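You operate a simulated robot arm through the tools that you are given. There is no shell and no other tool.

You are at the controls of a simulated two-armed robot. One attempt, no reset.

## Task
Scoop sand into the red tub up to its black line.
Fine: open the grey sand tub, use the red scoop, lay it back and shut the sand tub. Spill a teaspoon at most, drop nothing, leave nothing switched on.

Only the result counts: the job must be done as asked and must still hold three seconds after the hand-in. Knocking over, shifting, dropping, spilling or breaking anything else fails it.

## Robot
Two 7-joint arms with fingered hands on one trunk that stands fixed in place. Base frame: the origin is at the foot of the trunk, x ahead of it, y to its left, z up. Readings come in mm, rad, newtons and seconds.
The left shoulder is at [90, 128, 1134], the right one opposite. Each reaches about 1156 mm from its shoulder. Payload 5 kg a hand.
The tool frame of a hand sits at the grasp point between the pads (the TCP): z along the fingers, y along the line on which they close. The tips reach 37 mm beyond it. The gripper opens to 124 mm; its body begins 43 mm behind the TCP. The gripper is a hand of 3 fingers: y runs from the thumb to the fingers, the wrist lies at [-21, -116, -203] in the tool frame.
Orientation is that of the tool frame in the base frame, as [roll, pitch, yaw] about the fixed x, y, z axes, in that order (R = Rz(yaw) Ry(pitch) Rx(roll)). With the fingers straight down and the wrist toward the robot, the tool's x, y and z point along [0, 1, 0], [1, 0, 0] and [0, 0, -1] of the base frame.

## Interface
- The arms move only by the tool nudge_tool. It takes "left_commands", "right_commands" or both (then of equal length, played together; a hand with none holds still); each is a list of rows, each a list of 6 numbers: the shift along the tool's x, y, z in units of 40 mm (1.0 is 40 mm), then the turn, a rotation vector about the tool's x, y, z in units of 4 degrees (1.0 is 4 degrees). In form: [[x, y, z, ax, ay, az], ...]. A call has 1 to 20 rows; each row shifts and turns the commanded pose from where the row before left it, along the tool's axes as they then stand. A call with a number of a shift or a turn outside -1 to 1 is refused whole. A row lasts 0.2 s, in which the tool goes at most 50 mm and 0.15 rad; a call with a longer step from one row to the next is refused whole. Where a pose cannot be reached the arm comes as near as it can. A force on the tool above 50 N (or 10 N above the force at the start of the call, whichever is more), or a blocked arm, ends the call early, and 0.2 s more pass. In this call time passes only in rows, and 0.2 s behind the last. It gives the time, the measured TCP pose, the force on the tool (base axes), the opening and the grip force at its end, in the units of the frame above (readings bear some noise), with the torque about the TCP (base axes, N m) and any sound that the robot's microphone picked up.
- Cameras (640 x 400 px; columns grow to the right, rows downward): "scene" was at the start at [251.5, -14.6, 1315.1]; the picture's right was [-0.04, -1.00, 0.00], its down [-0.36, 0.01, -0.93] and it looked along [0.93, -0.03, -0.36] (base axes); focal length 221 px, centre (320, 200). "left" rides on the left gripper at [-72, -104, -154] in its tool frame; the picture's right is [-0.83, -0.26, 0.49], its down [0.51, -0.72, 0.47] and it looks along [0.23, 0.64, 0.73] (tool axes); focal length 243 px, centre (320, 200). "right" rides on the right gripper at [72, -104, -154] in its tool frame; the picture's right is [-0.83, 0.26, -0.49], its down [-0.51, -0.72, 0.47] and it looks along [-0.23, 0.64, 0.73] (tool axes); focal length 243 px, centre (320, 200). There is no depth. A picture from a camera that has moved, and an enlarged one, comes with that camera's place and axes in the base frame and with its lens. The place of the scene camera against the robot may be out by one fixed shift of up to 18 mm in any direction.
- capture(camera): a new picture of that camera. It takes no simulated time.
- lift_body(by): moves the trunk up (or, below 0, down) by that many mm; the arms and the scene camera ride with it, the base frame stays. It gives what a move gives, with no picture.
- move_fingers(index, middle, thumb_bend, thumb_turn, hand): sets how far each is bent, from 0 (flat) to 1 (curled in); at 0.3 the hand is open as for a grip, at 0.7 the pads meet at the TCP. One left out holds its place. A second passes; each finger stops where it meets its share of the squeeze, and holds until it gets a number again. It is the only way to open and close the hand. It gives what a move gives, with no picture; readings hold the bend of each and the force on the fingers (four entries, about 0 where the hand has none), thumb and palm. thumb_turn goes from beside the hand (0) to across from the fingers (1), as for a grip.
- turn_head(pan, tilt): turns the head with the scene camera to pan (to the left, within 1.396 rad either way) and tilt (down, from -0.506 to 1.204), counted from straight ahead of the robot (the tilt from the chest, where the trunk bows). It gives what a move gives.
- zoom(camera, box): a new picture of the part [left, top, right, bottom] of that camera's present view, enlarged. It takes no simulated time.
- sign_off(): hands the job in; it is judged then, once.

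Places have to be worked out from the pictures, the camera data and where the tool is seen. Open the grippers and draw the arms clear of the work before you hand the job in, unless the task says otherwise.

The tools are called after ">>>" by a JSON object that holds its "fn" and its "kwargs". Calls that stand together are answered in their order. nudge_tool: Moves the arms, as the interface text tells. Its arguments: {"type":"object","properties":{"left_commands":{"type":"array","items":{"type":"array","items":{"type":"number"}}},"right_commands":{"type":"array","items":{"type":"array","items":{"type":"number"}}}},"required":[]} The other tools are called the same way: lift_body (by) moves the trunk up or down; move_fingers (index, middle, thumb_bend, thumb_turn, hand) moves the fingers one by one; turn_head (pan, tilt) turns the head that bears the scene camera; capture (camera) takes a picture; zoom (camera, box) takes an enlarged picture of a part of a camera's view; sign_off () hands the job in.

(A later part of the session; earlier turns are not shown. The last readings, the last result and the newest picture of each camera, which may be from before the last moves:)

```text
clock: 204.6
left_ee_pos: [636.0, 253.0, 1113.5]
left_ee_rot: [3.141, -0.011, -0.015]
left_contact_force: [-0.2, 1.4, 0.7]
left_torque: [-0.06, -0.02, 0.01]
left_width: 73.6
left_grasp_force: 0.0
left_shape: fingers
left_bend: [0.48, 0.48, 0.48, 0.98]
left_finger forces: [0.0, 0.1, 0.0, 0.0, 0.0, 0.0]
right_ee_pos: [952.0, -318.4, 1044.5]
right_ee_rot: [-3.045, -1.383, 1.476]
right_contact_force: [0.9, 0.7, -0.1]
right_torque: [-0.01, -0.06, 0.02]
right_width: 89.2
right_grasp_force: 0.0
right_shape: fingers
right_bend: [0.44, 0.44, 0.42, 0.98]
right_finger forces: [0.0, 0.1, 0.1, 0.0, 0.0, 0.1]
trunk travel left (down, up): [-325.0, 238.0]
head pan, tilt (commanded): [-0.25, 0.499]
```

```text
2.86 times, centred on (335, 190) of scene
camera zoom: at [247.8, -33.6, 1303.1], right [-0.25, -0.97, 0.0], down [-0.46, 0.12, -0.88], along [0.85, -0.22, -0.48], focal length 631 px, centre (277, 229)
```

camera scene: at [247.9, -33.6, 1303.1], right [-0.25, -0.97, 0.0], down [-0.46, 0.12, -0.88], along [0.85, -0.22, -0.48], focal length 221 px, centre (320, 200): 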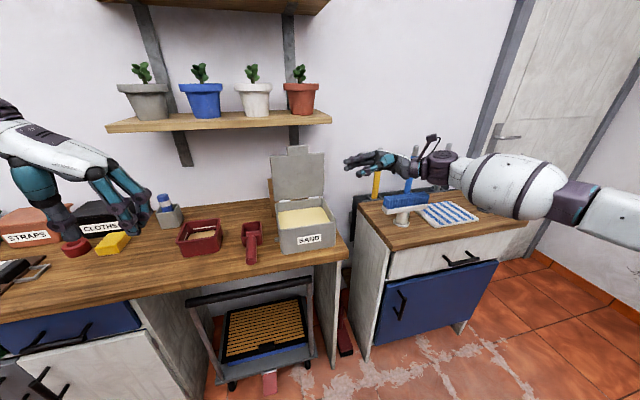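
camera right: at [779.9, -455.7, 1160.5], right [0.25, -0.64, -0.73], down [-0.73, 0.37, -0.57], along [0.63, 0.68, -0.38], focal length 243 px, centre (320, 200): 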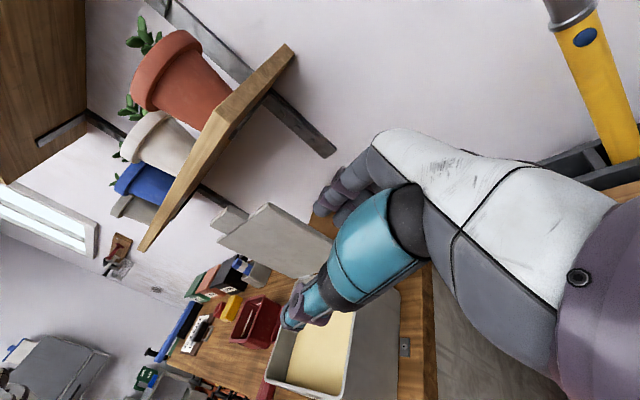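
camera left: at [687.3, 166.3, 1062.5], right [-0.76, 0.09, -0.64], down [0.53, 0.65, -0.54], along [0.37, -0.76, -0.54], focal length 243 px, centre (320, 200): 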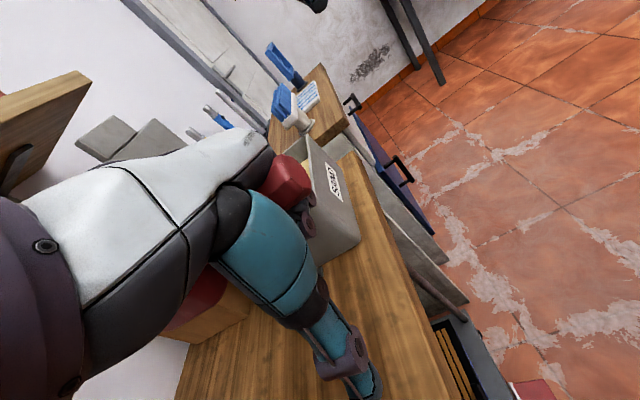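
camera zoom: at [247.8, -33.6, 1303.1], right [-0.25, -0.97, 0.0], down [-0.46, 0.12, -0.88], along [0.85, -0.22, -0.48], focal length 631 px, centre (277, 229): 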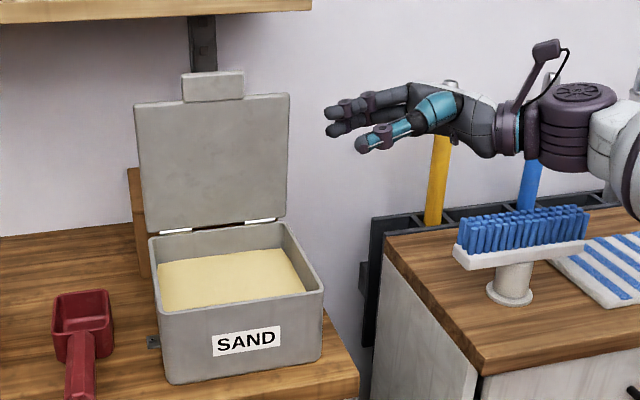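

The lid's plane lies between thumb (front) and fingers (behind). I move left so that the fingers go behind the lid's edge.

>>> {"fn": "nudge_tool", "kwargs": {"right_commands": [[0.15, 0, 0.8, 0, 0, 0], [0.15, 0, 0.8, 0, 0, 0]]}}

>>> {"fn": "zoom", "kwargs": {"camera": "right", "box": [160, 100, 480, 400]}}

>>> {"fn": "zoom", "kwargs": {"camera": "scene", "box": [260, 130, 380, 230]}}

```text
clock: 205.2
left_ee_pos: [634.9, 252.9, 1115.0]
left_ee_rot: [3.14, -0.012, -0.012]
left_contact_force: [-0.4, -0.3, 1.5]
left_torque: [0.02, 0.01, 0.01]
left_width: 73.6
left_grasp_force: 0.0
left_shape: fingers
left_bend: [0.48, 0.48, 0.48, 0.98]
left_finger forces: [0.0, 0.1, 0.0, 0.1, 0.1, 0.0]
right_ee_pos: [951.2, -255.2, 1046.7]
right_ee_rot: [-3.058, -1.382, 1.487]
right_contact_force: [-0.4, 0.5, -0.2]
right_torque: [0.03, -0.02, -0.01]
right_width: 88.9
right_grasp_force: 0.1
right_shape: fingers
right_bend: [0.44, 0.44, 0.42, 0.98]
right_finger forces: [0.1, 0.0, 0.0, 0.1, 0.0, 0.0]
trunk travel left (down, up): [-325.0, 238.0]
head pan, tilt (commanded): [-0.25, 0.499]
```

```text
1.33 times, centred on (320, 250) of right
camera zoom: at [848.9, -391.8, 1147.9], right [0.25, -0.64, -0.73], down [-0.73, 0.37, -0.57], along [0.63, 0.68, -0.37], focal length 324 px, centre (320, 133)
```

zoom: 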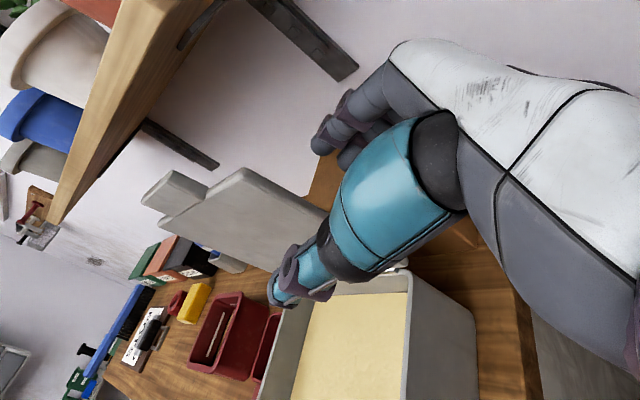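

```text
4.00 times, centred on (320, 180) of scene
camera zoom: at [246.6, -33.5, 1303.4], right [-0.25, -0.97, 0.0], down [-0.46, 0.12, -0.88], along [0.85, -0.22, -0.48], focal length 883 px, centre (320, 280)
```

zoom: 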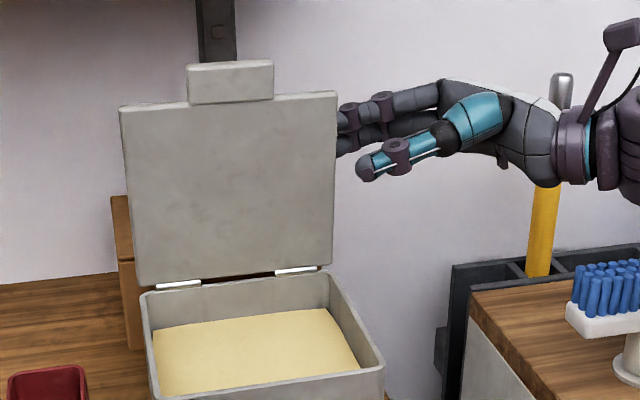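

The fingertips are passing behind the lid's edge. Another 35 mm.

>>> {"fn": "nudge_tool", "kwargs": {"right_commands": [[0.165, 0, 0.88, 0, 0, 0]]}}

>>> {"fn": "zoom", "kwargs": {"camera": "right", "box": [160, 100, 480, 400]}}

>>> {"fn": "zoom", "kwargs": {"camera": "scene", "box": [260, 130, 380, 230]}}

```text
clock: 205.6
left_ee_pos: [636.3, 254.5, 1113.1]
left_ee_rot: [3.138, -0.009, -0.012]
left_contact_force: [0.2, -0.3, 0.0]
left_torque: [-0.03, 0.03, 0.0]
left_width: 73.5
left_grasp_force: 0.1
left_shape: fingers
left_bend: [0.48, 0.48, 0.48, 0.98]
left_finger forces: [0.0, 0.1, 0.0, 0.0, 0.0, 0.1]
right_ee_pos: [951.2, -219.1, 1045.1]
right_ee_rot: [-3.047, -1.382, 1.478]
right_contact_force: [0.0, 1.4, -0.2]
right_torque: [0.01, 0.0, 0.02]
right_width: 89.2
right_grasp_force: 0.0
right_shape: fingers
right_bend: [0.44, 0.44, 0.42, 0.98]
right_finger forces: [0.0, 0.1, 0.0, 0.0, 0.0, 0.1]
trunk travel left (down, up): [-325.0, 238.0]
head pan, tilt (commanded): [-0.25, 0.499]
```

```text
1.33 times, centred on (320, 250) of right
camera zoom: at [848.9, -354.4, 1147.4], right [0.25, -0.64, -0.73], down [-0.73, 0.37, -0.57], along [0.64, 0.68, -0.38], focal length 324 px, centre (320, 133)
```

zoom: 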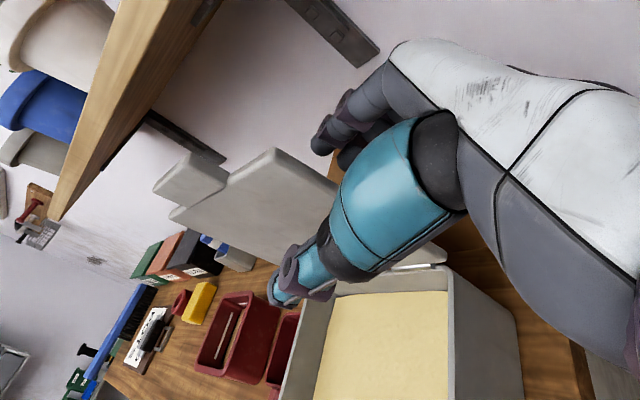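

```text
4.00 times, centred on (320, 180) of scene
camera zoom: at [247.5, -32.1, 1303.2], right [-0.25, -0.97, 0.0], down [-0.46, 0.12, -0.88], along [0.85, -0.22, -0.48], focal length 883 px, centre (320, 280)
```

zoom: 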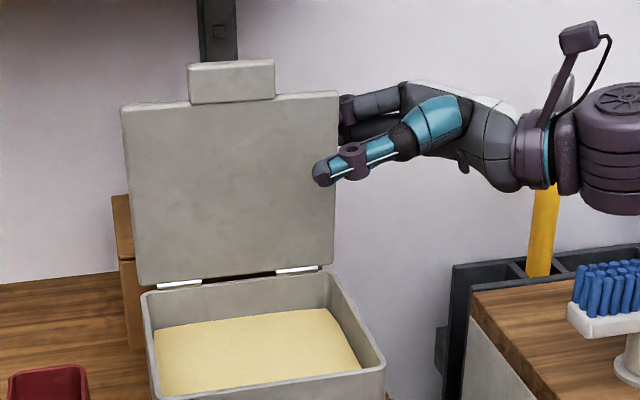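

The lid is caged: thumb in front, fingers behind. I pull it toward me slowly.

>>> {"fn": "nudge_tool", "kwargs": {"right_commands": [[0, -0.4, 0, 0, 0, 0], [0, -0.4, 0, 0, 0, 0], [0, -0.4, 0, 0, 0, 0], [0, -0.4, 0, 0, 0, 0]]}}

>>> {"fn": "zoom", "kwargs": {"camera": "right", "box": [160, 100, 480, 400]}}

>>> {"fn": "zoom", "kwargs": {"camera": "scene", "box": [260, 130, 380, 230]}}

```text
clock: 206.6
left_ee_pos: [635.9, 253.1, 1114.5]
left_ee_rot: [3.141, -0.012, -0.014]
left_contact_force: [0.7, 0.6, -0.3]
left_torque: [0.0, -0.02, -0.03]
left_width: 73.4
left_grasp_force: 0.2
left_shape: fingers
left_bend: [0.48, 0.48, 0.48, 0.98]
left_finger forces: [0.1, 0.0, 0.0, 0.0, 0.1, 0.1]
right_ee_pos: [885.4, -220.1, 1046.2]
right_ee_rot: [-3.055, -1.385, 1.486]
right_contact_force: [0.8, -0.6, -0.6]
right_torque: [0.02, -0.03, -0.02]
right_width: 89.2
right_grasp_force: 0.6
right_shape: fingers
right_bend: [0.44, 0.43, 0.42, 0.98]
right_finger forces: [0.0, 0.7, 0.1, 0.0, 0.1, 0.0]
trunk travel left (down, up): [-325.0, 238.0]
head pan, tilt (commanded): [-0.25, 0.499]
```

```text
1.33 times, centred on (320, 250) of right
camera zoom: at [783.4, -356.0, 1147.4], right [0.25, -0.64, -0.73], down [-0.73, 0.37, -0.57], along [0.63, 0.68, -0.37], focal length 324 px, centre (320, 133)
```

zoom: 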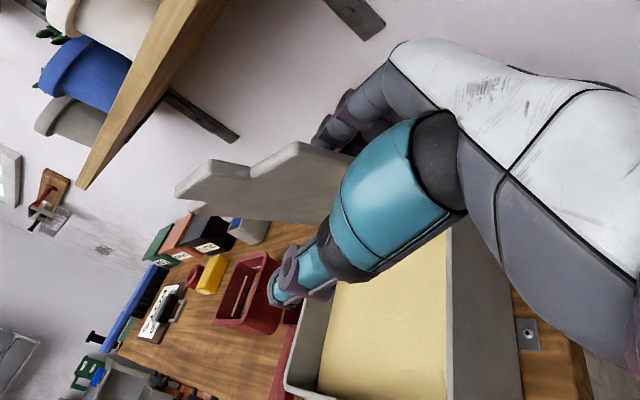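

```text
4.00 times, centred on (320, 180) of scene
camera zoom: at [246.3, -33.7, 1303.5], right [-0.25, -0.97, 0.0], down [-0.46, 0.12, -0.88], along [0.85, -0.22, -0.48], focal length 883 px, centre (320, 280)
```

zoom: 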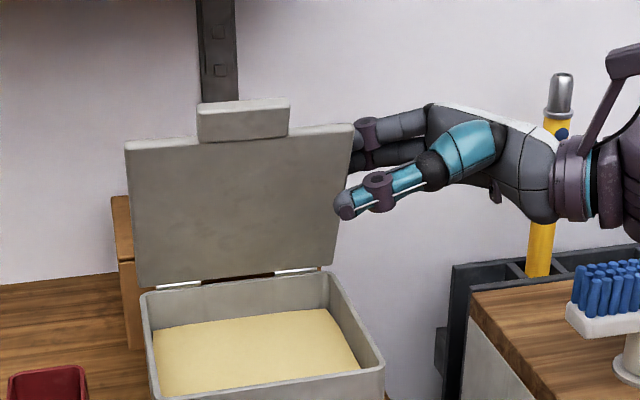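

The lid follows (about 75°). I keep pulling forward and down along its arc.

>>> {"fn": "nudge_tool", "kwargs": {"right_commands": [[-0.15, -0.397, 0.027, 0, 0, 0], [-0.15, -0.397, 0.027, 0, 0, 0], [-0.18, -0.397, 0.032, 0, 0, 0], [-0.18, -0.397, 0.032, 0, 0, 0]]}}

>>> {"fn": "zoom", "kwargs": {"camera": "right", "box": [160, 100, 480, 400]}}

>>> {"fn": "zoom", "kwargs": {"camera": "scene", "box": [260, 130, 380, 250]}}

```text
clock: 207.6
left_ee_pos: [636.0, 253.6, 1114.5]
left_ee_rot: [3.14, -0.014, -0.012]
left_contact_force: [0.4, -0.1, -1.0]
left_torque: [0.02, 0.01, -0.02]
left_width: 73.5
left_grasp_force: 0.1
left_shape: fingers
left_bend: [0.48, 0.48, 0.48, 0.98]
left_finger forces: [0.0, 0.0, 0.0, 0.0, 0.1, 0.0]
right_ee_pos: [821.2, -217.3, 1020.4]
right_ee_rot: [-3.022, -1.373, 1.454]
right_contact_force: [-0.9, -0.6, 0.1]
right_torque: [0.01, -0.06, -0.03]
right_width: 89.3
right_grasp_force: 0.8
right_shape: fingers
right_bend: [0.44, 0.44, 0.42, 0.98]
right_finger forces: [0.0, 0.2, 0.0, 0.1, 0.0, 0.0]
trunk travel left (down, up): [-325.0, 238.0]
head pan, tilt (commanded): [-0.25, 0.499]
```

```text
1.33 times, centred on (320, 250) of right
camera zoom: at [720.5, -353.2, 1123.8], right [0.25, -0.64, -0.72], down [-0.73, 0.36, -0.57], along [0.63, 0.67, -0.38], focal length 324 px, centre (320, 133)
```

zoom: 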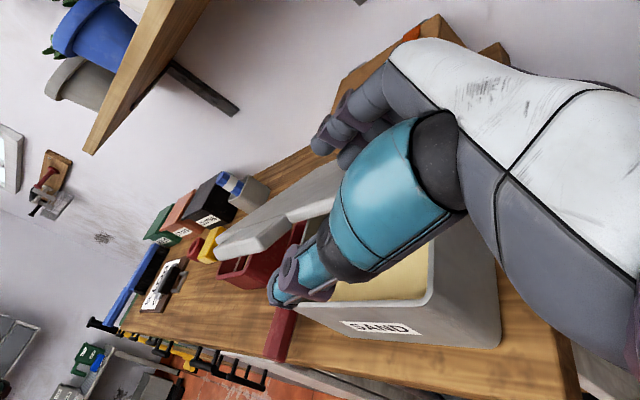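

```text
3.33 times, centred on (320, 190) of scene
camera zoom: at [246.1, -33.8, 1303.5], right [-0.25, -0.97, 0.0], down [-0.46, 0.12, -0.88], along [0.85, -0.22, -0.48], focal length 736 px, centre (320, 233)
```

zoom: 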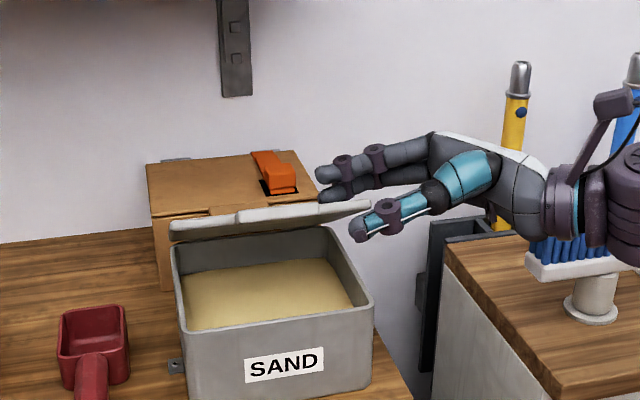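

The lid is down to about 33° and holds there. The thumb is under it, so I withdraw the hand to the right, raise it, and bring it over the lid to press it shut from above.

>>> {"fn": "nudge_tool", "kwargs": {"right_commands": [[-0.185, 0, -0.97, 0, 0, 0], [-0.185, 0, -0.97, 0, 0, 0], [0.86, 0, -0.16, 0, 0, 0], [0.86, 0, -0.16, 0, 0, 0], [0.43, 0, -0.08, 0, 0, 0]]}}

>>> {"fn": "zoom", "kwargs": {"camera": "scene", "box": [250, 130, 390, 250]}}

>>> {"fn": "capture", "kwargs": {"camera": "right"}}

```text
clock: 208.8
left_ee_pos: [633.8, 253.2, 1115.5]
left_ee_rot: [-3.141, -0.01, -0.012]
left_contact_force: [-0.5, -0.1, 0.1]
left_torque: [-0.02, -0.02, 0.0]
left_width: 73.4
left_grasp_force: 0.0
left_shape: fingers
left_bend: [0.48, 0.48, 0.48, 0.98]
left_finger forces: [0.1, 0.0, 0.0, 0.0, 0.1, 0.0]
right_ee_pos: [820.9, -293.2, 1127.5]
right_ee_rot: [-3.05, -1.382, 1.481]
right_contact_force: [-0.1, -1.0, 0.8]
right_torque: [-0.01, -0.01, 0.02]
right_width: 89.3
right_grasp_force: 0.0
right_shape: fingers
right_bend: [0.44, 0.44, 0.42, 0.98]
right_finger forces: [0.1, 0.0, 0.0, 0.1, 0.0, 0.1]
right hand out of reach, approached as far as the arm can: row 1, 2
trunk travel left (down, up): [-325.0, 238.0]
head pan, tilt (commanded): [-0.25, 0.499]
```

```text
3.33 times, centred on (320, 190) of scene
camera zoom: at [246.9, -33.5, 1303.3], right [-0.25, -0.97, 0.0], down [-0.46, 0.12, -0.88], along [0.85, -0.22, -0.48], focal length 736 px, centre (320, 233)
```

zoom: 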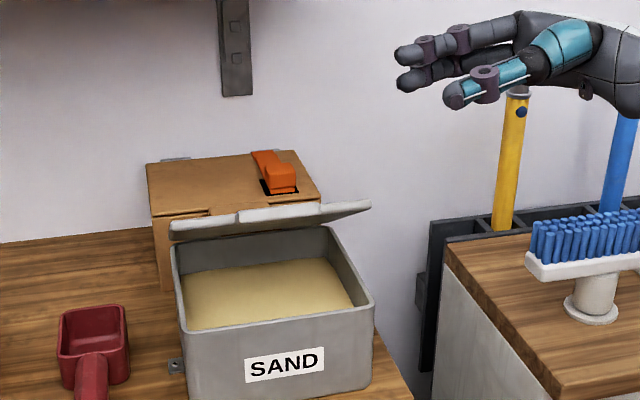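

```text
taken
camera right: at [720.5, -428.6, 1230.0], right [0.25, -0.64, -0.73], down [-0.73, 0.37, -0.57], along [0.63, 0.68, -0.37], focal length 243 px, centre (320, 200)
```

right: 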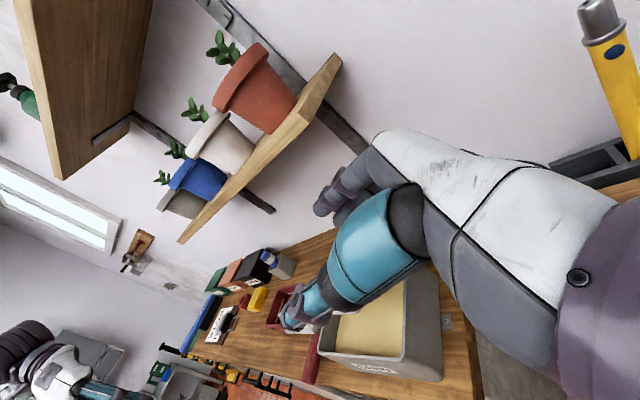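

The lid stays put at about 30°. I bring the hand over it at z≈1127 and lower it toward the lid's top.

>>> {"fn": "nudge_tool", "kwargs": {"right_commands": [[0.165, -0.258, 0.9, 0, 0, 0], [0.165, -0.258, 0.9, 0, 0, 0], [0.165, -0.258, 0.9, 0, 0, 0], [-0.8, 0.015, 0.148, 0, 0, 0], [-0.8, 0.015, 0.148, 0, 0, 0]]}}

>>> {"fn": "zoom", "kwargs": {"camera": "scene", "box": [250, 130, 390, 250]}}

>>> {"fn": "capture", "kwargs": {"camera": "right"}}

```text
clock: 210.0
left_ee_pos: [637.2, 252.9, 1113.6]
left_ee_rot: [3.141, -0.009, -0.013]
left_contact_force: [0.2, 0.4, -0.3]
left_torque: [0.01, 0.02, 0.02]
left_width: 73.6
left_grasp_force: 0.0
left_shape: fingers
left_bend: [0.48, 0.48, 0.48, 0.98]
left_finger forces: [0.1, 0.1, 0.1, 0.0, 0.0, 0.1]
right_ee_pos: [797.6, -183.1, 1058.8]
right_ee_rot: [-3.045, -1.384, 1.475]
right_contact_force: [0.6, 0.3, -0.2]
right_torque: [0.01, 0.03, 0.02]
right_width: 89.5
right_grasp_force: 0.1
right_shape: fingers
right_bend: [0.44, 0.44, 0.42, 0.98]
right_finger forces: [0.1, 0.0, 0.1, 0.0, 0.0, 0.0]
trunk travel left (down, up): [-325.0, 238.0]
head pan, tilt (commanded): [-0.25, 0.499]
```

```text
3.33 times, centred on (320, 190) of scene
camera zoom: at [247.6, -34.1, 1303.1], right [-0.25, -0.97, 0.0], down [-0.46, 0.12, -0.88], along [0.85, -0.22, -0.48], focal length 736 px, centre (320, 233)
```

zoom: 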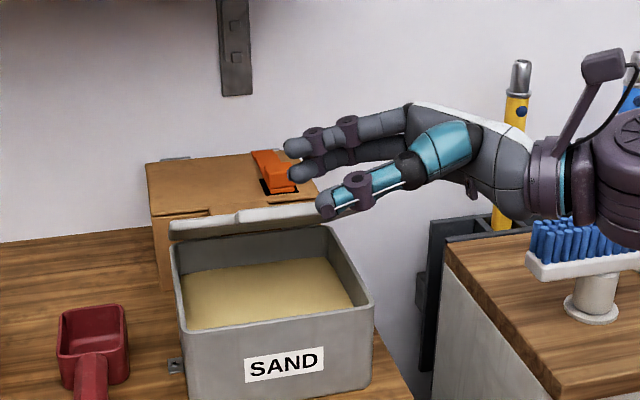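

```text
taken
camera right: at [694.9, -319.5, 1161.0], right [0.25, -0.64, -0.73], down [-0.73, 0.37, -0.57], along [0.63, 0.68, -0.37], focal length 243 px, centre (320, 200)
```

right: 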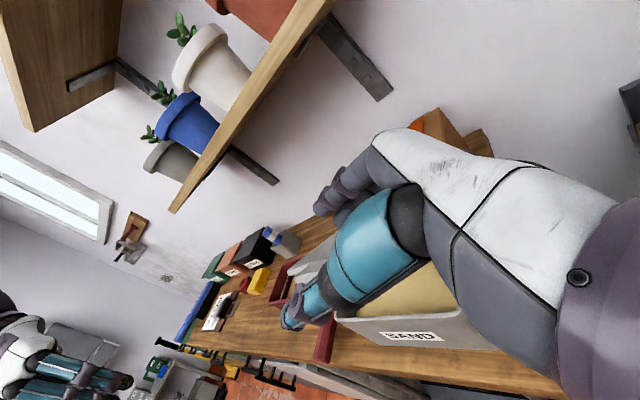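

The fingers are above the lid, the thumb ahead of its front edge. I press down in steps.

>>> {"fn": "nudge_tool", "kwargs": {"right_commands": [[-0.32, 0.006, 0.06, 0, 0, 0], [-0.32, 0.006, 0.06, 0, 0, 0], [-0.32, 0.006, 0.06, 0, 0, 0], [-0.32, 0.006, 0.06, 0, 0, 0]]}}

>>> {"fn": "zoom", "kwargs": {"camera": "scene", "box": [250, 130, 390, 250]}}

```text
clock: 211.0
left_ee_pos: [636.1, 253.9, 1114.3]
left_ee_rot: [3.141, -0.011, -0.011]
left_contact_force: [0.6, 0.0, 0.5]
left_torque: [-0.02, 0.02, -0.01]
left_width: 73.7
left_grasp_force: 0.0
left_shape: fingers
left_bend: [0.48, 0.48, 0.48, 0.98]
left_finger forces: [0.0, 0.0, 0.0, 0.0, 0.0, 0.1]
right_ee_pos: [795.8, -181.4, 1007.0]
right_ee_rot: [-3.023, -1.373, 1.455]
right_contact_force: [0.2, -0.1, 0.5]
right_torque: [0.0, -0.02, 0.0]
right_width: 89.4
right_grasp_force: 0.0
right_shape: fingers
right_bend: [0.44, 0.44, 0.42, 0.98]
right_finger forces: [0.0, 0.2, 0.0, 0.0, 0.0, 0.0]
trunk travel left (down, up): [-325.0, 238.0]
head pan, tilt (commanded): [-0.25, 0.499]
```

```text
3.33 times, centred on (320, 190) of scene
camera zoom: at [247.1, -33.9, 1303.3], right [-0.25, -0.97, 0.0], down [-0.46, 0.12, -0.88], along [0.85, -0.22, -0.48], focal length 736 px, centre (320, 233)
```

zoom: 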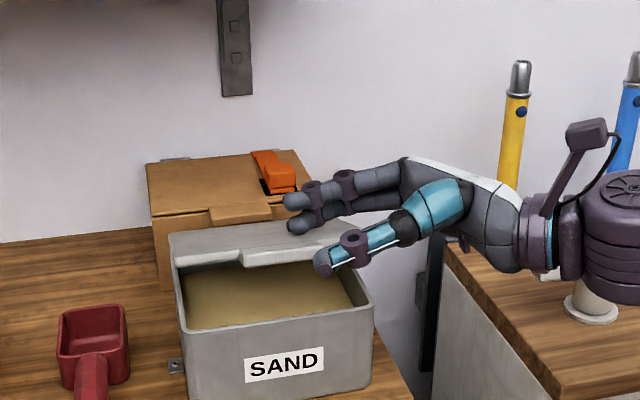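

The lid goes down nicely (about 22°). I press on, drifting slightly back to keep the thumb ahead of the lip.

>>> {"fn": "nudge_tool", "kwargs": {"right_commands": [[-0.247, -0.07, 0.046, 0, 0, 0], [-0.247, -0.07, 0.046, 0, 0, 0], [-0.247, -0.05, 0.046, 0, 0, 0]]}}

>>> {"fn": "zoom", "kwargs": {"camera": "scene", "box": [250, 130, 390, 250]}}

>>> {"fn": "capture", "kwargs": {"camera": "right"}}

```text
clock: 211.8
left_ee_pos: [634.8, 254.3, 1114.7]
left_ee_rot: [3.141, -0.011, -0.012]
left_contact_force: [0.1, -0.5, -0.6]
left_torque: [0.02, 0.03, 0.01]
left_width: 73.5
left_grasp_force: 0.0
left_shape: fingers
left_bend: [0.48, 0.48, 0.48, 0.98]
left_finger forces: [0.0, 0.1, 0.1, 0.0, 0.0, 0.0]
right_ee_pos: [788.1, -174.2, 1006.5]
right_ee_rot: [-3.031, -1.375, 1.461]
right_contact_force: [-0.2, 0.5, -0.8]
right_torque: [0.04, -0.01, -0.01]
right_width: 89.0
right_grasp_force: 0.3
right_shape: fingers
right_bend: [0.44, 0.44, 0.42, 0.98]
right_finger forces: [0.1, 0.2, 0.0, 0.0, 0.0, 0.0]
right hand out of reach, approached as far as the arm can: row 1, 2, 3
trunk travel left (down, up): [-325.0, 238.0]
head pan, tilt (commanded): [-0.25, 0.499]
```

```text
3.33 times, centred on (320, 190) of scene
camera zoom: at [246.7, -33.8, 1303.4], right [-0.25, -0.97, 0.0], down [-0.46, 0.12, -0.88], along [0.85, -0.22, -0.48], focal length 736 px, centre (320, 233)
```

zoom: 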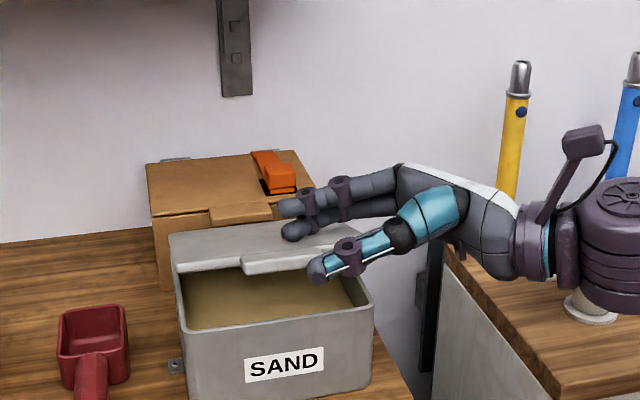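

```text
taken
camera right: at [686.7, -309.3, 1110.3], right [0.24, -0.65, -0.72], down [-0.73, 0.36, -0.57], along [0.63, 0.67, -0.38], focal length 243 px, centre (320, 200)
```

right: 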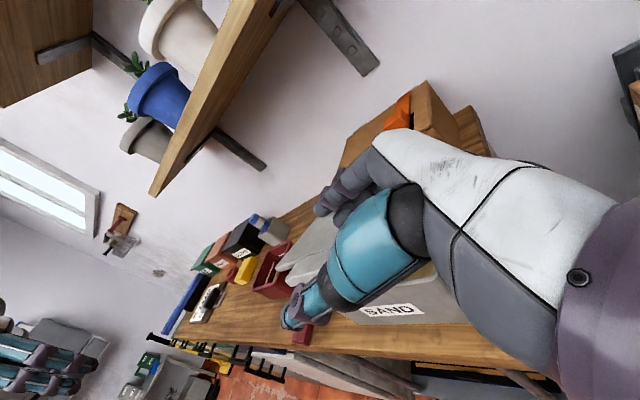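

This sideways pose cannot reach lower; the lid rests at about 20°. I lift the hand away to the right and turn it back to fingers-down to press from above.

>>> {"fn": "nudge_tool", "kwargs": {"right_commands": [[0.74, 0, -0.14, 0, 0, 0], [0.74, 0, -0.14, 0, 0, 0], [0.74, 0, -0.14, 0, 0, 0], [0.0, -0.375, -0.74, 0, 0, 0], [-0.1, -0.375, -0.74, 0, 0, 0], [-0.145, -0.375, -0.74, 0, 0, 0], [-0.145, -0.375, -0.74, 0, 0, 0], [-0.145, -0.375, -0.74, 0, 0, 0]]}}

>>> {"fn": "nudge_tool", "kwargs": {"right_commands": [[0, 0, 0, 0, -1, 0], [0, 0, 0, 0, -1, 0], [0, 0, 0, 0, -1, 0], [0, 0, 0, 0, -1, 0], [0, 0, 0, 0, -1, 0], [0, 0, 0, 0, -1, 0], [0, 0, 0, 0, -1, 0], [0, 0, 0, 0, -1, 0], [0, 0, 0, 0, -1, 0], [0, 0, 0, 0, -1, 0], [0, 0, 0, 0, -1, 0], [0, 0, 0, 0, -1, 0], [0, 0, 0, 0, -1, 0], [0, 0, 0, 0, -1, 0], [0, 0, 0, 0, -1, 0], [0, 0, 0, 0, -1, 0], [0, 0, 0, 0, -1, 0], [0, 0, 0, 0, -1, 0], [0, 0, 0, 0, -1, 0], [0, 0, 0, 0, -0.8, 0]]}}

>>> {"fn": "capture", "kwargs": {"camera": "scene"}}

>>> {"fn": "capture", "kwargs": {"camera": "right"}}

```text
clock: 213.6
left_ee_pos: [635.2, 252.4, 1114.5]
left_ee_rot: [-3.141, -0.012, -0.013]
left_contact_force: [-0.3, 0.4, 0.0]
left_torque: [0.01, 0.01, -0.02]
left_width: 73.6
left_grasp_force: 0.0
left_shape: fingers
left_bend: [0.48, 0.48, 0.48, 0.98]
left_finger forces: [0.0, 0.1, 0.0, 0.1, 0.1, 0.1]
right_ee_pos: [712.3, -322.6, 1106.8]
right_ee_rot: [-3.06, -1.383, 1.494]
right_contact_force: [0.0, 0.3, -0.6]
right_torque: [-0.01, 0.0, -0.03]
right_width: 89.6
right_grasp_force: 0.1
right_shape: fingers
right_bend: [0.44, 0.44, 0.42, 0.98]
right_finger forces: [0.1, 0.0, 0.1, 0.0, 0.0, 0.0]
trunk travel left (down, up): [-325.0, 238.0]
head pan, tilt (commanded): [-0.25, 0.499]
```

```text
clock: 217.8
left_ee_pos: [636.0, 254.2, 1113.1]
left_ee_rot: [-3.141, -0.009, -0.012]
left_contact_force: [-0.5, -0.2, -0.4]
left_torque: [0.01, -0.03, -0.01]
left_width: 73.3
left_grasp_force: 0.1
left_shape: fingers
left_bend: [0.48, 0.48, 0.48, 0.98]
left_finger forces: [0.0, 0.0, 0.0, 0.1, 0.1, 0.0]
right_ee_pos: [713.5, -323.8, 1103.5]
right_ee_rot: [-3.124, 0.001, 1.571]
right_contact_force: [0.0, -0.2, 0.4]
right_torque: [0.0, 0.01, 0.01]
right_width: 89.4
right_grasp_force: 0.1
right_shape: fingers
right_bend: [0.44, 0.44, 0.42, 0.98]
right_finger forces: [0.0, 0.0, 0.1, 0.0, 0.0, 0.0]
trunk travel left (down, up): [-325.0, 238.0]
head pan, tilt (commanded): [-0.25, 0.499]
```

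```text
taken
camera scene: at [246.8, -33.2, 1303.3], right [-0.25, -0.97, 0.0], down [-0.46, 0.12, -0.88], along [0.85, -0.22, -0.48], focal length 221 px, centre (320, 200)
```

scene: 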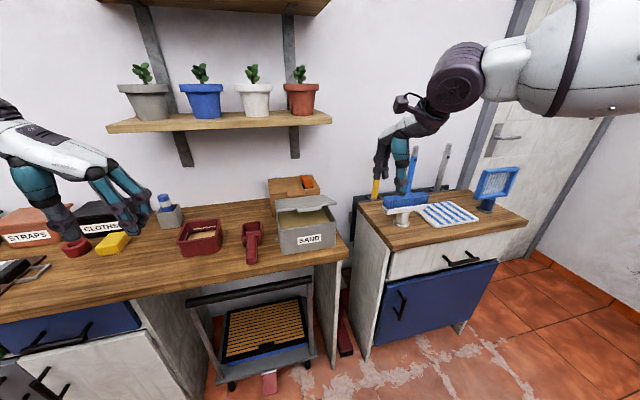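

```text
taken
camera right: at [612.8, -249.6, 1259.5], right [0.27, -0.83, 0.49], down [-0.73, -0.51, -0.46], along [0.63, -0.23, -0.74], focal length 243 px, centre (320, 200)
```

right: 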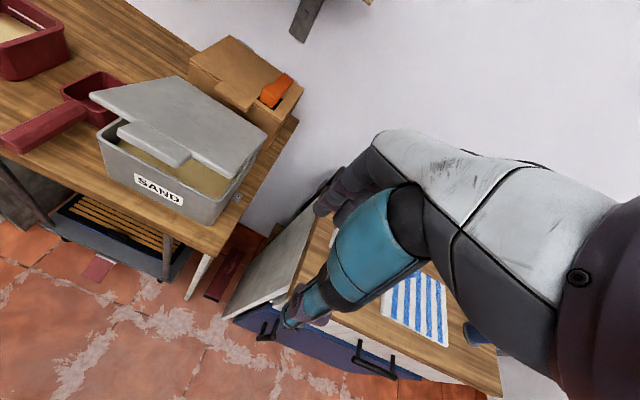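

The lid rests at about 20°. I bring the fingertips together and move the hand above the front middle of the lid.

>>> {"fn": "move_fingers", "kwargs": {"hand": "right", "index": 0.68, "middle": 0.68, "thumb_bend": 0.66}}

>>> {"fn": "nudge_tool", "kwargs": {"right_commands": [[0.833, 0.41, 0.1, 0, 0, 0], [0.833, 0.41, 0.1, 0, 0, 0], [0.833, 0.41, 0.1, 0, 0, 0], [0.833, 0.41, 0.15, 0, 0, 0], [0.833, 0.41, 0.15, 0, 0, 0], [0.833, 0.41, 0.15, 0, 0, 0]]}}

>>> {"fn": "zoom", "kwargs": {"camera": "scene", "box": [240, 120, 390, 260]}}

>>> {"fn": "capture", "kwargs": {"camera": "right"}}

```text
clock: 218.8
left_ee_pos: [636.2, 253.5, 1114.6]
left_ee_rot: [3.141, -0.009, -0.013]
left_contact_force: [-0.2, -0.3, 0.0]
left_torque: [0.02, 0.02, 0.0]
left_width: 73.7
left_grasp_force: 0.1
left_shape: fingers
left_bend: [0.48, 0.48, 0.48, 0.98]
left_finger forces: [0.0, 0.1, 0.0, 0.0, 0.0, 0.1]
right_ee_pos: [713.9, -323.4, 1103.6]
right_ee_rot: [-3.125, -0.002, 1.571]
right_contact_force: [-0.7, 0.7, 0.7]
right_torque: [-0.02, -0.03, 0.0]
right_width: 16.5
right_grasp_force: 0.0
right_shape: fingers
right_bend: [0.68, 0.68, 0.66, 0.98]
right_finger forces: [0.0, 0.0, 0.1, 0.1, 0.1, 0.1]
trunk travel left (down, up): [-325.0, 238.0]
head pan, tilt (commanded): [-0.25, 0.499]
```

```text
clock: 220.2
left_ee_pos: [637.8, 254.2, 1112.3]
left_ee_rot: [3.14, -0.009, -0.012]
left_contact_force: [0.4, 0.3, -0.2]
left_torque: [0.01, 0.02, 0.0]
left_width: 73.4
left_grasp_force: 0.0
left_shape: fingers
left_bend: [0.48, 0.48, 0.48, 0.98]
left_finger forces: [0.1, 0.0, 0.0, 0.0, 0.0, 0.0]
right_ee_pos: [811.8, -122.6, 1076.0]
right_ee_rot: [-3.124, -0.002, 1.57]
right_contact_force: [1.1, 0.7, -0.3]
right_torque: [-0.01, 0.06, -0.01]
right_width: 15.8
right_grasp_force: 0.0
right_shape: fingers
right_bend: [0.68, 0.68, 0.66, 0.98]
right_finger forces: [0.1, 0.0, 0.0, 0.1, 0.0, 0.0]
trunk travel left (down, up): [-325.0, 238.0]
head pan, tilt (commanded): [-0.25, 0.499]
```

```text
2.86 times, centred on (315, 190) of scene
camera zoom: at [249.3, -34.0, 1302.7], right [-0.25, -0.97, 0.0], down [-0.47, 0.12, -0.88], along [0.85, -0.22, -0.48], focal length 631 px, centre (334, 229)
```

zoom: 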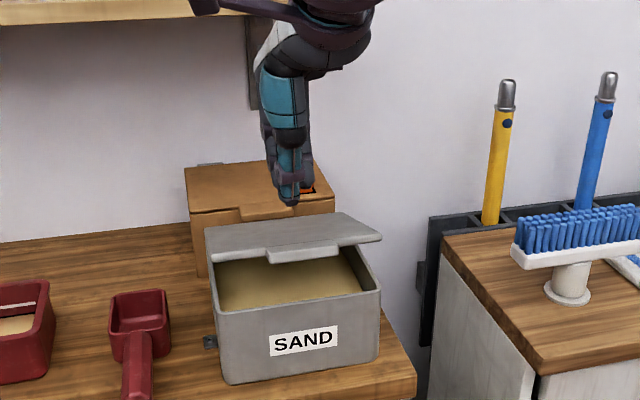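

```text
taken
camera right: at [711.8, -49.0, 1231.5], right [0.27, -0.83, 0.49], down [-0.73, -0.51, -0.46], along [0.63, -0.23, -0.74], focal length 243 px, centre (320, 200)
```

right: 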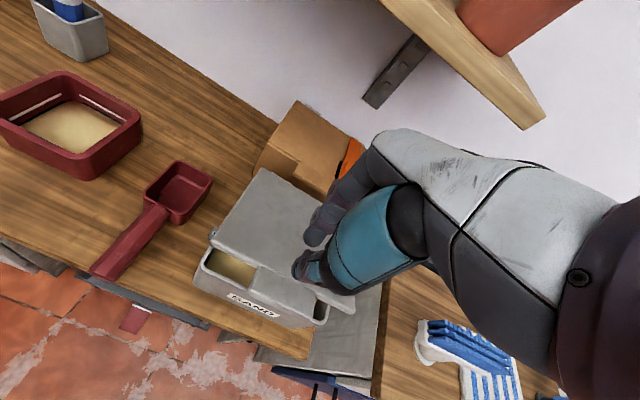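

The fingertips are above the lid's front middle. I press down gently in steps.

>>> {"fn": "nudge_tool", "kwargs": {"right_commands": [[0, 0, 0.5, 0, 0, 0], [0, 0, 0.5, 0, 0, 0], [0, 0, 0.4, 0, 0, 0], [0, 0, 0.3, 0, 0, 0], [0, 0, 0.3, 0, 0, 0]]}}

>>> {"fn": "zoom", "kwargs": {"camera": "scene", "box": [240, 120, 390, 260]}}

```text
clock: 221.4
left_ee_pos: [634.8, 253.1, 1114.0]
left_ee_rot: [-3.14, -0.01, -0.012]
left_contact_force: [-0.1, -1.4, 0.3]
left_torque: [-0.03, -0.01, 0.01]
left_width: 73.5
left_grasp_force: 0.0
left_shape: fingers
left_bend: [0.48, 0.48, 0.48, 0.98]
left_finger forces: [0.0, 0.1, 0.0, 0.0, 0.0, 0.0]
right_ee_pos: [809.0, -123.6, 994.6]
right_ee_rot: [-3.124, -0.001, 1.571]
right_contact_force: [0.4, -0.5, -0.9]
right_torque: [0.0, -0.01, 0.0]
right_width: 15.9
right_grasp_force: 0.1
right_shape: fingers
right_bend: [0.68, 0.68, 0.66, 0.98]
right_finger forces: [0.0, 0.0, 0.0, 0.0, 0.0, 0.0]
trunk travel left (down, up): [-325.0, 238.0]
head pan, tilt (commanded): [-0.25, 0.499]
```

```text
2.86 times, centred on (315, 190) of scene
camera zoom: at [246.9, -33.9, 1303.3], right [-0.25, -0.97, 0.0], down [-0.46, 0.12, -0.88], along [0.85, -0.22, -0.48], focal length 631 px, centre (334, 229)
```

zoom: 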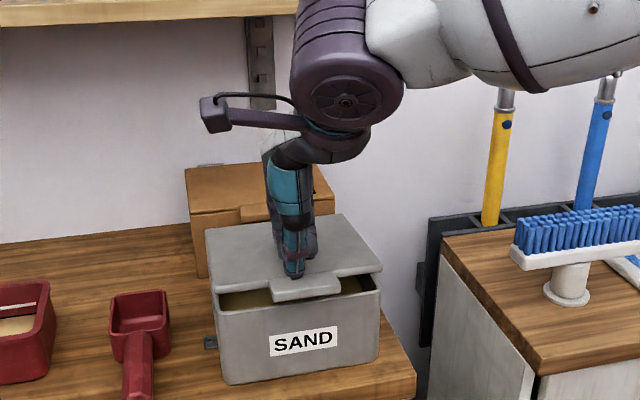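

The lid is nearly down. I press the last part in small steps and watch the force.

>>> {"fn": "nudge_tool", "kwargs": {"right_commands": [[0, 0, 0.2, 0, 0, 0], [0, 0, 0.2, 0, 0, 0], [0, 0, 0.15, 0, 0, 0]]}}

>>> {"fn": "zoom", "kwargs": {"camera": "scene", "box": [260, 160, 360, 260]}}

>>> {"fn": "zoom", "kwargs": {"camera": "right", "box": [180, 130, 400, 340]}}

```text
clock: 222.2
left_ee_pos: [634.9, 253.7, 1113.8]
left_ee_rot: [-3.141, -0.012, -0.012]
left_contact_force: [-0.4, -0.2, 0.4]
left_torque: [0.0, -0.01, 0.02]
left_width: 73.2
left_grasp_force: 0.1
left_shape: fingers
left_bend: [0.48, 0.48, 0.48, 0.98]
left_finger forces: [0.1, 0.0, 0.1, 0.0, 0.0, 0.0]
right_ee_pos: [808.2, -124.1, 971.0]
right_ee_rot: [-3.124, -0.003, 1.572]
right_contact_force: [-1.2, -1.0, 2.9]
right_torque: [0.0, 0.07, 0.01]
right_width: 15.9
right_grasp_force: 1.3
right_shape: fingers
right_bend: [0.68, 0.68, 0.66, 0.98]
right_finger forces: [0.5, 0.0, 0.1, 0.0, 2.3, 0.1]
trunk travel left (down, up): [-325.0, 238.0]
head pan, tilt (commanded): [-0.25, 0.499]
```

```text
4.00 times, centred on (310, 210) of scene
camera zoom: at [246.4, -33.8, 1303.5], right [-0.25, -0.97, 0.0], down [-0.46, 0.12, -0.88], along [0.85, -0.22, -0.48], focal length 883 px, centre (360, 160)
```

zoom: 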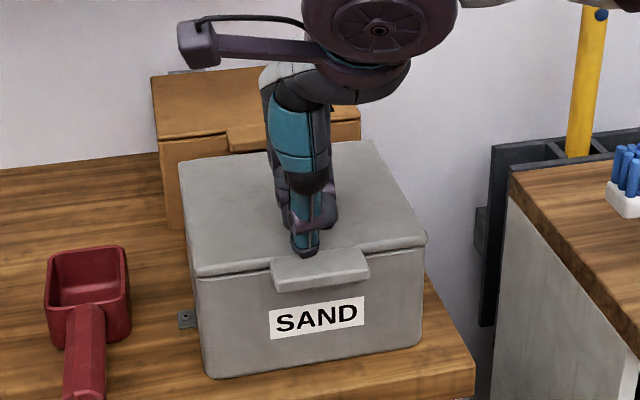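

```text
1.90 times, centred on (290, 235) of right
camera zoom: at [707.8, -50.8, 1127.1], right [0.27, -0.83, 0.49], down [-0.73, -0.51, -0.46], along [0.63, -0.23, -0.74], focal length 462 px, centre (377, 133)
```

zoom: 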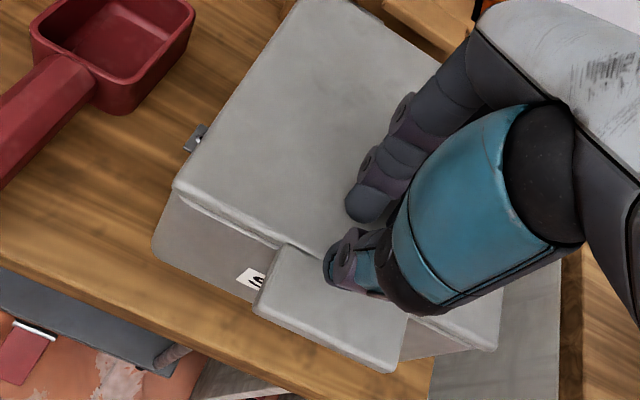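

The lid appears shut (2.9 N back-pressure). One small extra press to be sure, then I raise the hand.

>>> {"fn": "nudge_tool", "kwargs": {"right_commands": [[0, 0, 0.05, 0, 0, 0]]}}

>>> {"fn": "nudge_tool", "kwargs": {"right_commands": [[0, 0, -0.3, 0, 0, 0], [0, 0, -0.8, 0, 0, 0], [0, 0, -1, 0, 0, 0], [0, -0.5, -0.8, 0, 0, 0], [-0.6, -0.6, -0.4, 0, 0, 0], [-0.8, -0.5, 0, 0, 0, 0], [-0.8, -0.5, 0, 0, 0, 0], [-0.8, -0.5, 0, 0, 0, 0]]}}

>>> {"fn": "capture", "kwargs": {"camera": "scene"}}

>>> {"fn": "zoom", "kwargs": {"camera": "scene", "box": [170, 160, 370, 280]}}

>>> {"fn": "capture", "kwargs": {"camera": "right"}}

```text
clock: 222.6
left_ee_pos: [634.5, 253.7, 1114.4]
left_ee_rot: [3.142, -0.013, -0.011]
left_contact_force: [-0.2, 0.0, 0.2]
left_torque: [0.02, 0.0, -0.01]
left_width: 73.5
left_grasp_force: 0.1
left_shape: fingers
left_bend: [0.48, 0.48, 0.48, 0.98]
left_finger forces: [0.1, 0.1, 0.1, 0.1, 0.1, 0.0]
right_ee_pos: [809.2, -123.5, 971.1]
right_ee_rot: [-3.126, -0.001, 1.57]
right_contact_force: [0.9, -1.7, 11.7]
right_torque: [0.1, 0.09, 0.01]
right_width: 15.9
right_grasp_force: 5.3
right_shape: fingers
right_bend: [0.68, 0.68, 0.66, 0.98]
right_finger forces: [4.5, 0.1, 0.0, 0.0, 7.3, 0.0]
trunk travel left (down, up): [-325.0, 238.0]
head pan, tilt (commanded): [-0.25, 0.499]
```

```text
clock: 224.4
left_ee_pos: [634.2, 252.9, 1117.0]
left_ee_rot: [-3.139, -0.013, -0.013]
left_contact_force: [-0.5, -0.5, 0.8]
left_torque: [0.06, 0.0, 0.02]
left_width: 73.6
left_grasp_force: 0.1
left_shape: fingers
left_bend: [0.48, 0.48, 0.48, 0.98]
left_finger forces: [0.1, 0.0, 0.1, 0.0, 0.0, 0.1]
right_ee_pos: [707.1, -246.4, 1101.5]
right_ee_rot: [-3.126, -0.003, 1.572]
right_contact_force: [-0.5, -0.5, -0.8]
right_torque: [0.01, -0.01, 0.0]
right_width: 15.2
right_grasp_force: 0.1
right_shape: fingers
right_bend: [0.68, 0.68, 0.66, 0.98]
right_finger forces: [0.0, 0.0, 0.0, 0.0, 0.0, 0.0]
trunk travel left (down, up): [-325.0, 238.0]
head pan, tilt (commanded): [-0.25, 0.499]
```

```text
taken
camera scene: at [245.3, -35.6, 1303.6], right [-0.25, -0.97, 0.0], down [-0.46, 0.12, -0.88], along [0.85, -0.22, -0.48], focal length 221 px, centre (320, 200)
```

scene: 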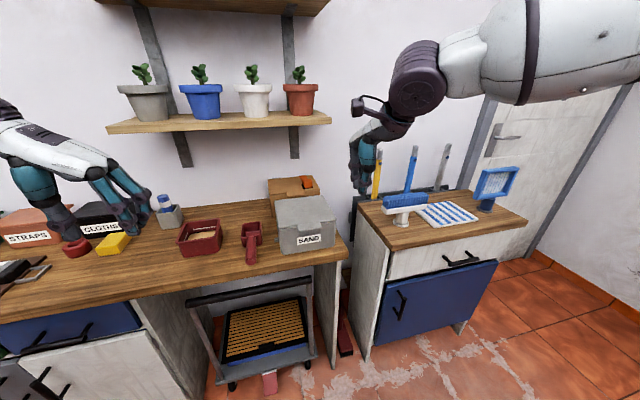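

```text
3.20 times, centred on (270, 220) of scene
camera zoom: at [245.3, -35.6, 1303.6], right [-0.25, -0.97, 0.0], down [-0.46, 0.12, -0.88], along [0.85, -0.22, -0.48], focal length 707 px, centre (480, 136)
```

zoom: 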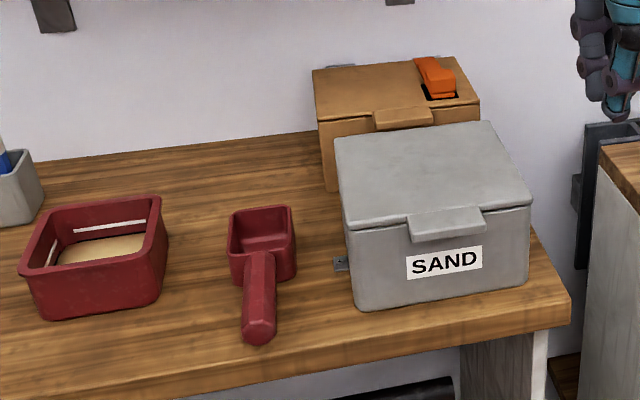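

```text
taken
camera right: at [605.9, -173.5, 1257.9], right [0.27, -0.83, 0.49], down [-0.73, -0.51, -0.46], along [0.63, -0.23, -0.74], focal length 243 px, centre (320, 200)
```

right: 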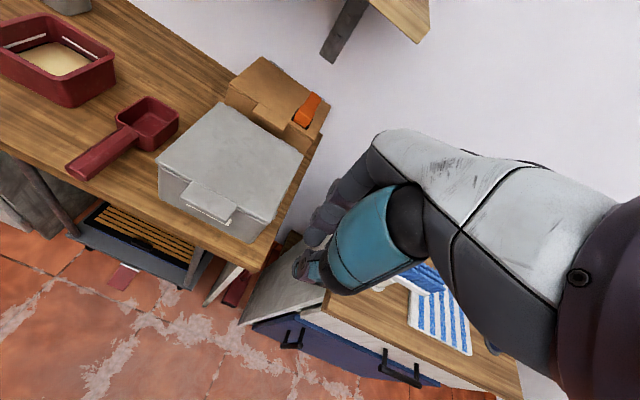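

The sand tub is shut. I draw both arms up and back to clear positions and open the hands.

>>> {"fn": "nudge_tool", "kwargs": {"left_commands": [[0, 0, -0.8, 0, 0, 0], [0, 0, -0.8, 0, 0, 0], [0, 0, -0.8, 0, 0, 0], [0, 0, -0.8, 0, 0, 0], [0, 0, -0.8, 0, 0, 0], [0, 0, -0.6, 0, 0, 0]], "right_commands": [[-0.4625, -0.333, -0.675, 0, 0, 0], [-0.4625, -0.333, -0.675, 0, 0, 0], [-0.4625, -0.333, -0.675, 0, 0, 0], [-0.4625, -0.333, -0.675, 0, 0, 0], [-0.4625, -0.333, -0.675, 0, 0, 0], [-0.4625, -0.333, -0.675, 0, 0, 0]]}}

>>> {"fn": "move_fingers", "kwargs": {"hand": "left", "index": 0.3, "middle": 0.3, "thumb_bend": 0.3}}

>>> {"fn": "move_fingers", "kwargs": {"hand": "right", "index": 0.3, "middle": 0.3, "thumb_bend": 0.3}}

>>> {"fn": "turn_head", "kwargs": {"pan": -0.035, "tilt": 0.372}}

>>> {"fn": "zoom", "kwargs": {"camera": "scene", "box": [210, 200, 410, 325]}}

>>> {"fn": "capture", "kwargs": {"camera": "scene"}}

>>> {"fn": "capture", "kwargs": {"camera": "right"}}

```text
clock: 225.8
left_ee_pos: [633.8, 251.8, 1298.4]
left_ee_rot: [3.14, -0.013, -0.013]
left_contact_force: [-0.5, -0.8, -0.5]
left_torque: [0.01, -0.03, 0.01]
left_width: 73.7
left_grasp_force: 0.0
left_shape: fingers
left_bend: [0.48, 0.48, 0.48, 0.98]
left_finger forces: [0.1, 0.0, 0.0, 0.1, 0.0, 0.0]
right_ee_pos: [630.0, -356.0, 1268.3]
right_ee_rot: [-3.126, -0.002, 1.571]
right_contact_force: [0.4, -0.2, 0.4]
right_torque: [0.01, -0.04, -0.01]
right_width: 15.3
right_grasp_force: 0.1
right_shape: fingers
right_bend: [0.68, 0.68, 0.66, 0.98]
right_finger forces: [0.0, 0.0, 0.0, 0.0, 0.1, 0.0]
trunk travel left (down, up): [-325.0, 238.0]
head pan, tilt (commanded): [-0.25, 0.499]
```

```text
clock: 226.8
left_ee_pos: [634.6, 252.8, 1296.2]
left_ee_rot: [3.14, -0.01, -0.012]
left_contact_force: [0.2, 0.0, 0.0]
left_torque: [-0.01, 0.03, -0.01]
left_width: 128.8
left_grasp_force: 0.0
left_shape: fingers
left_bend: [0.3, 0.3, 0.3, 0.96]
left_finger forces: [0.1, 0.0, 0.0, 0.1, 0.0, 0.0]
right_ee_pos: [631.0, -355.5, 1267.6]
right_ee_rot: [-3.125, -0.002, 1.57]
right_contact_force: [-0.5, -0.2, 0.2]
right_torque: [-0.05, 0.03, 0.0]
right_width: 15.6
right_grasp_force: 0.0
right_shape: fingers
right_bend: [0.68, 0.68, 0.66, 0.98]
right_finger forces: [0.0, 0.1, 0.0, 0.0, 0.0, 0.1]
trunk travel left (down, up): [-325.0, 238.0]
head pan, tilt (commanded): [-0.25, 0.499]
```

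```text
clock: 227.8
left_ee_pos: [635.7, 253.2, 1298.2]
left_ee_rot: [-3.141, -0.011, -0.012]
left_contact_force: [0.0, 0.2, -0.1]
left_torque: [-0.02, 0.02, 0.03]
left_width: 128.6
left_grasp_force: 0.2
left_shape: fingers
left_bend: [0.3, 0.3, 0.3, 0.96]
left_finger forces: [0.0, 0.0, 0.0, 0.1, 0.0, 0.0]
right_ee_pos: [631.3, -355.0, 1266.5]
right_ee_rot: [-3.125, -0.002, 1.57]
right_contact_force: [0.2, -0.9, 1.0]
right_torque: [-0.04, -0.03, 0.01]
right_width: 128.4
right_grasp_force: 0.1
right_shape: fingers
right_bend: [0.3, 0.3, 0.3, 0.98]
right_finger forces: [0.0, 0.1, 0.1, 0.0, 0.0, 0.0]
trunk travel left (down, up): [-325.0, 238.0]
head pan, tilt (commanded): [-0.25, 0.499]
```

```text
clock: 228.5
left_ee_pos: [635.7, 253.7, 1297.4]
left_ee_rot: [-3.14, -0.012, -0.012]
left_contact_force: [0.0, 0.7, -0.4]
left_torque: [0.02, 0.01, -0.02]
left_width: 128.5
left_grasp_force: 0.0
left_shape: fingers
left_bend: [0.3, 0.3, 0.3, 0.96]
left_finger forces: [0.1, 0.0, 0.0, 0.1, 0.0, 0.0]
right_ee_pos: [632.4, -355.5, 1267.5]
right_ee_rot: [-3.125, -0.002, 1.57]
right_contact_force: [-0.4, -0.2, -0.3]
right_torque: [0.01, -0.01, -0.02]
right_width: 128.2
right_grasp_force: 0.1
right_shape: fingers
right_bend: [0.3, 0.3, 0.3, 0.98]
right_finger forces: [0.0, 0.0, 0.1, 0.1, 0.0, 0.0]
trunk travel left (down, up): [-325.0, 238.0]
head pan, tilt (commanded): [-0.035, 0.372]
```

```text
3.20 times, centred on (310, 262) of scene
camera zoom: at [251.5, -14.6, 1315.0], right [-0.04, -1.0, 0.0], down [-0.36, 0.01, -0.93], along [0.93, -0.03, -0.36], focal length 707 px, centre (352, 0)
```

zoom: 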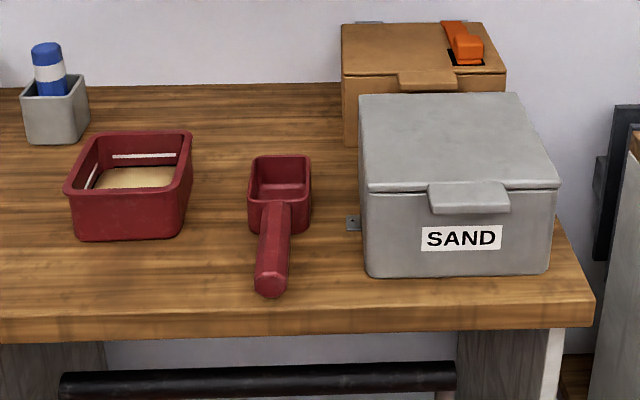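

```text
taken
camera scene: at [251.5, -14.6, 1315.0], right [-0.04, -1.0, 0.0], down [-0.36, 0.01, -0.93], along [0.93, -0.03, -0.36], focal length 221 px, centre (320, 200)
```

scene: 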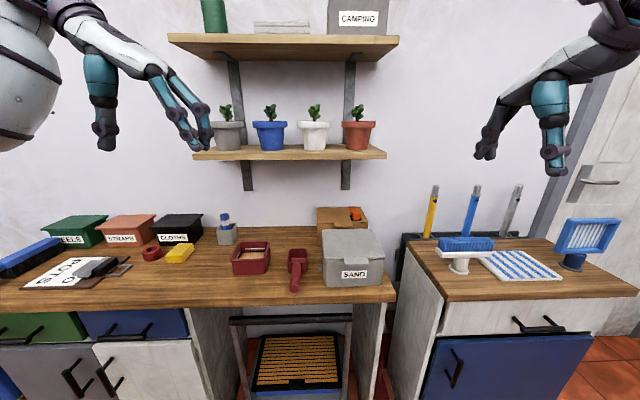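

```text
taken
camera right: at [531.4, -282.0, 1422.9], right [0.27, -0.83, 0.49], down [-0.73, -0.51, -0.46], along [0.63, -0.23, -0.74], focal length 243 px, centre (320, 200)
```

right: 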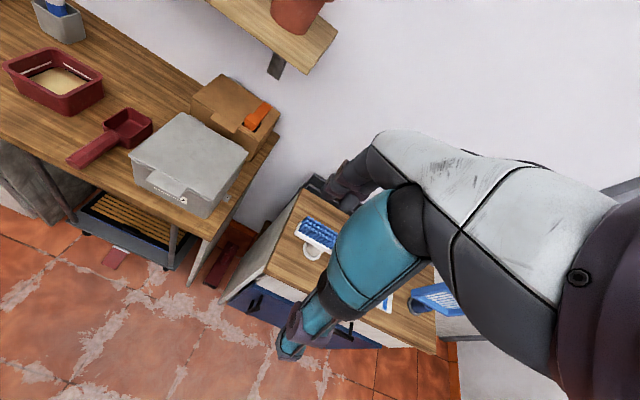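

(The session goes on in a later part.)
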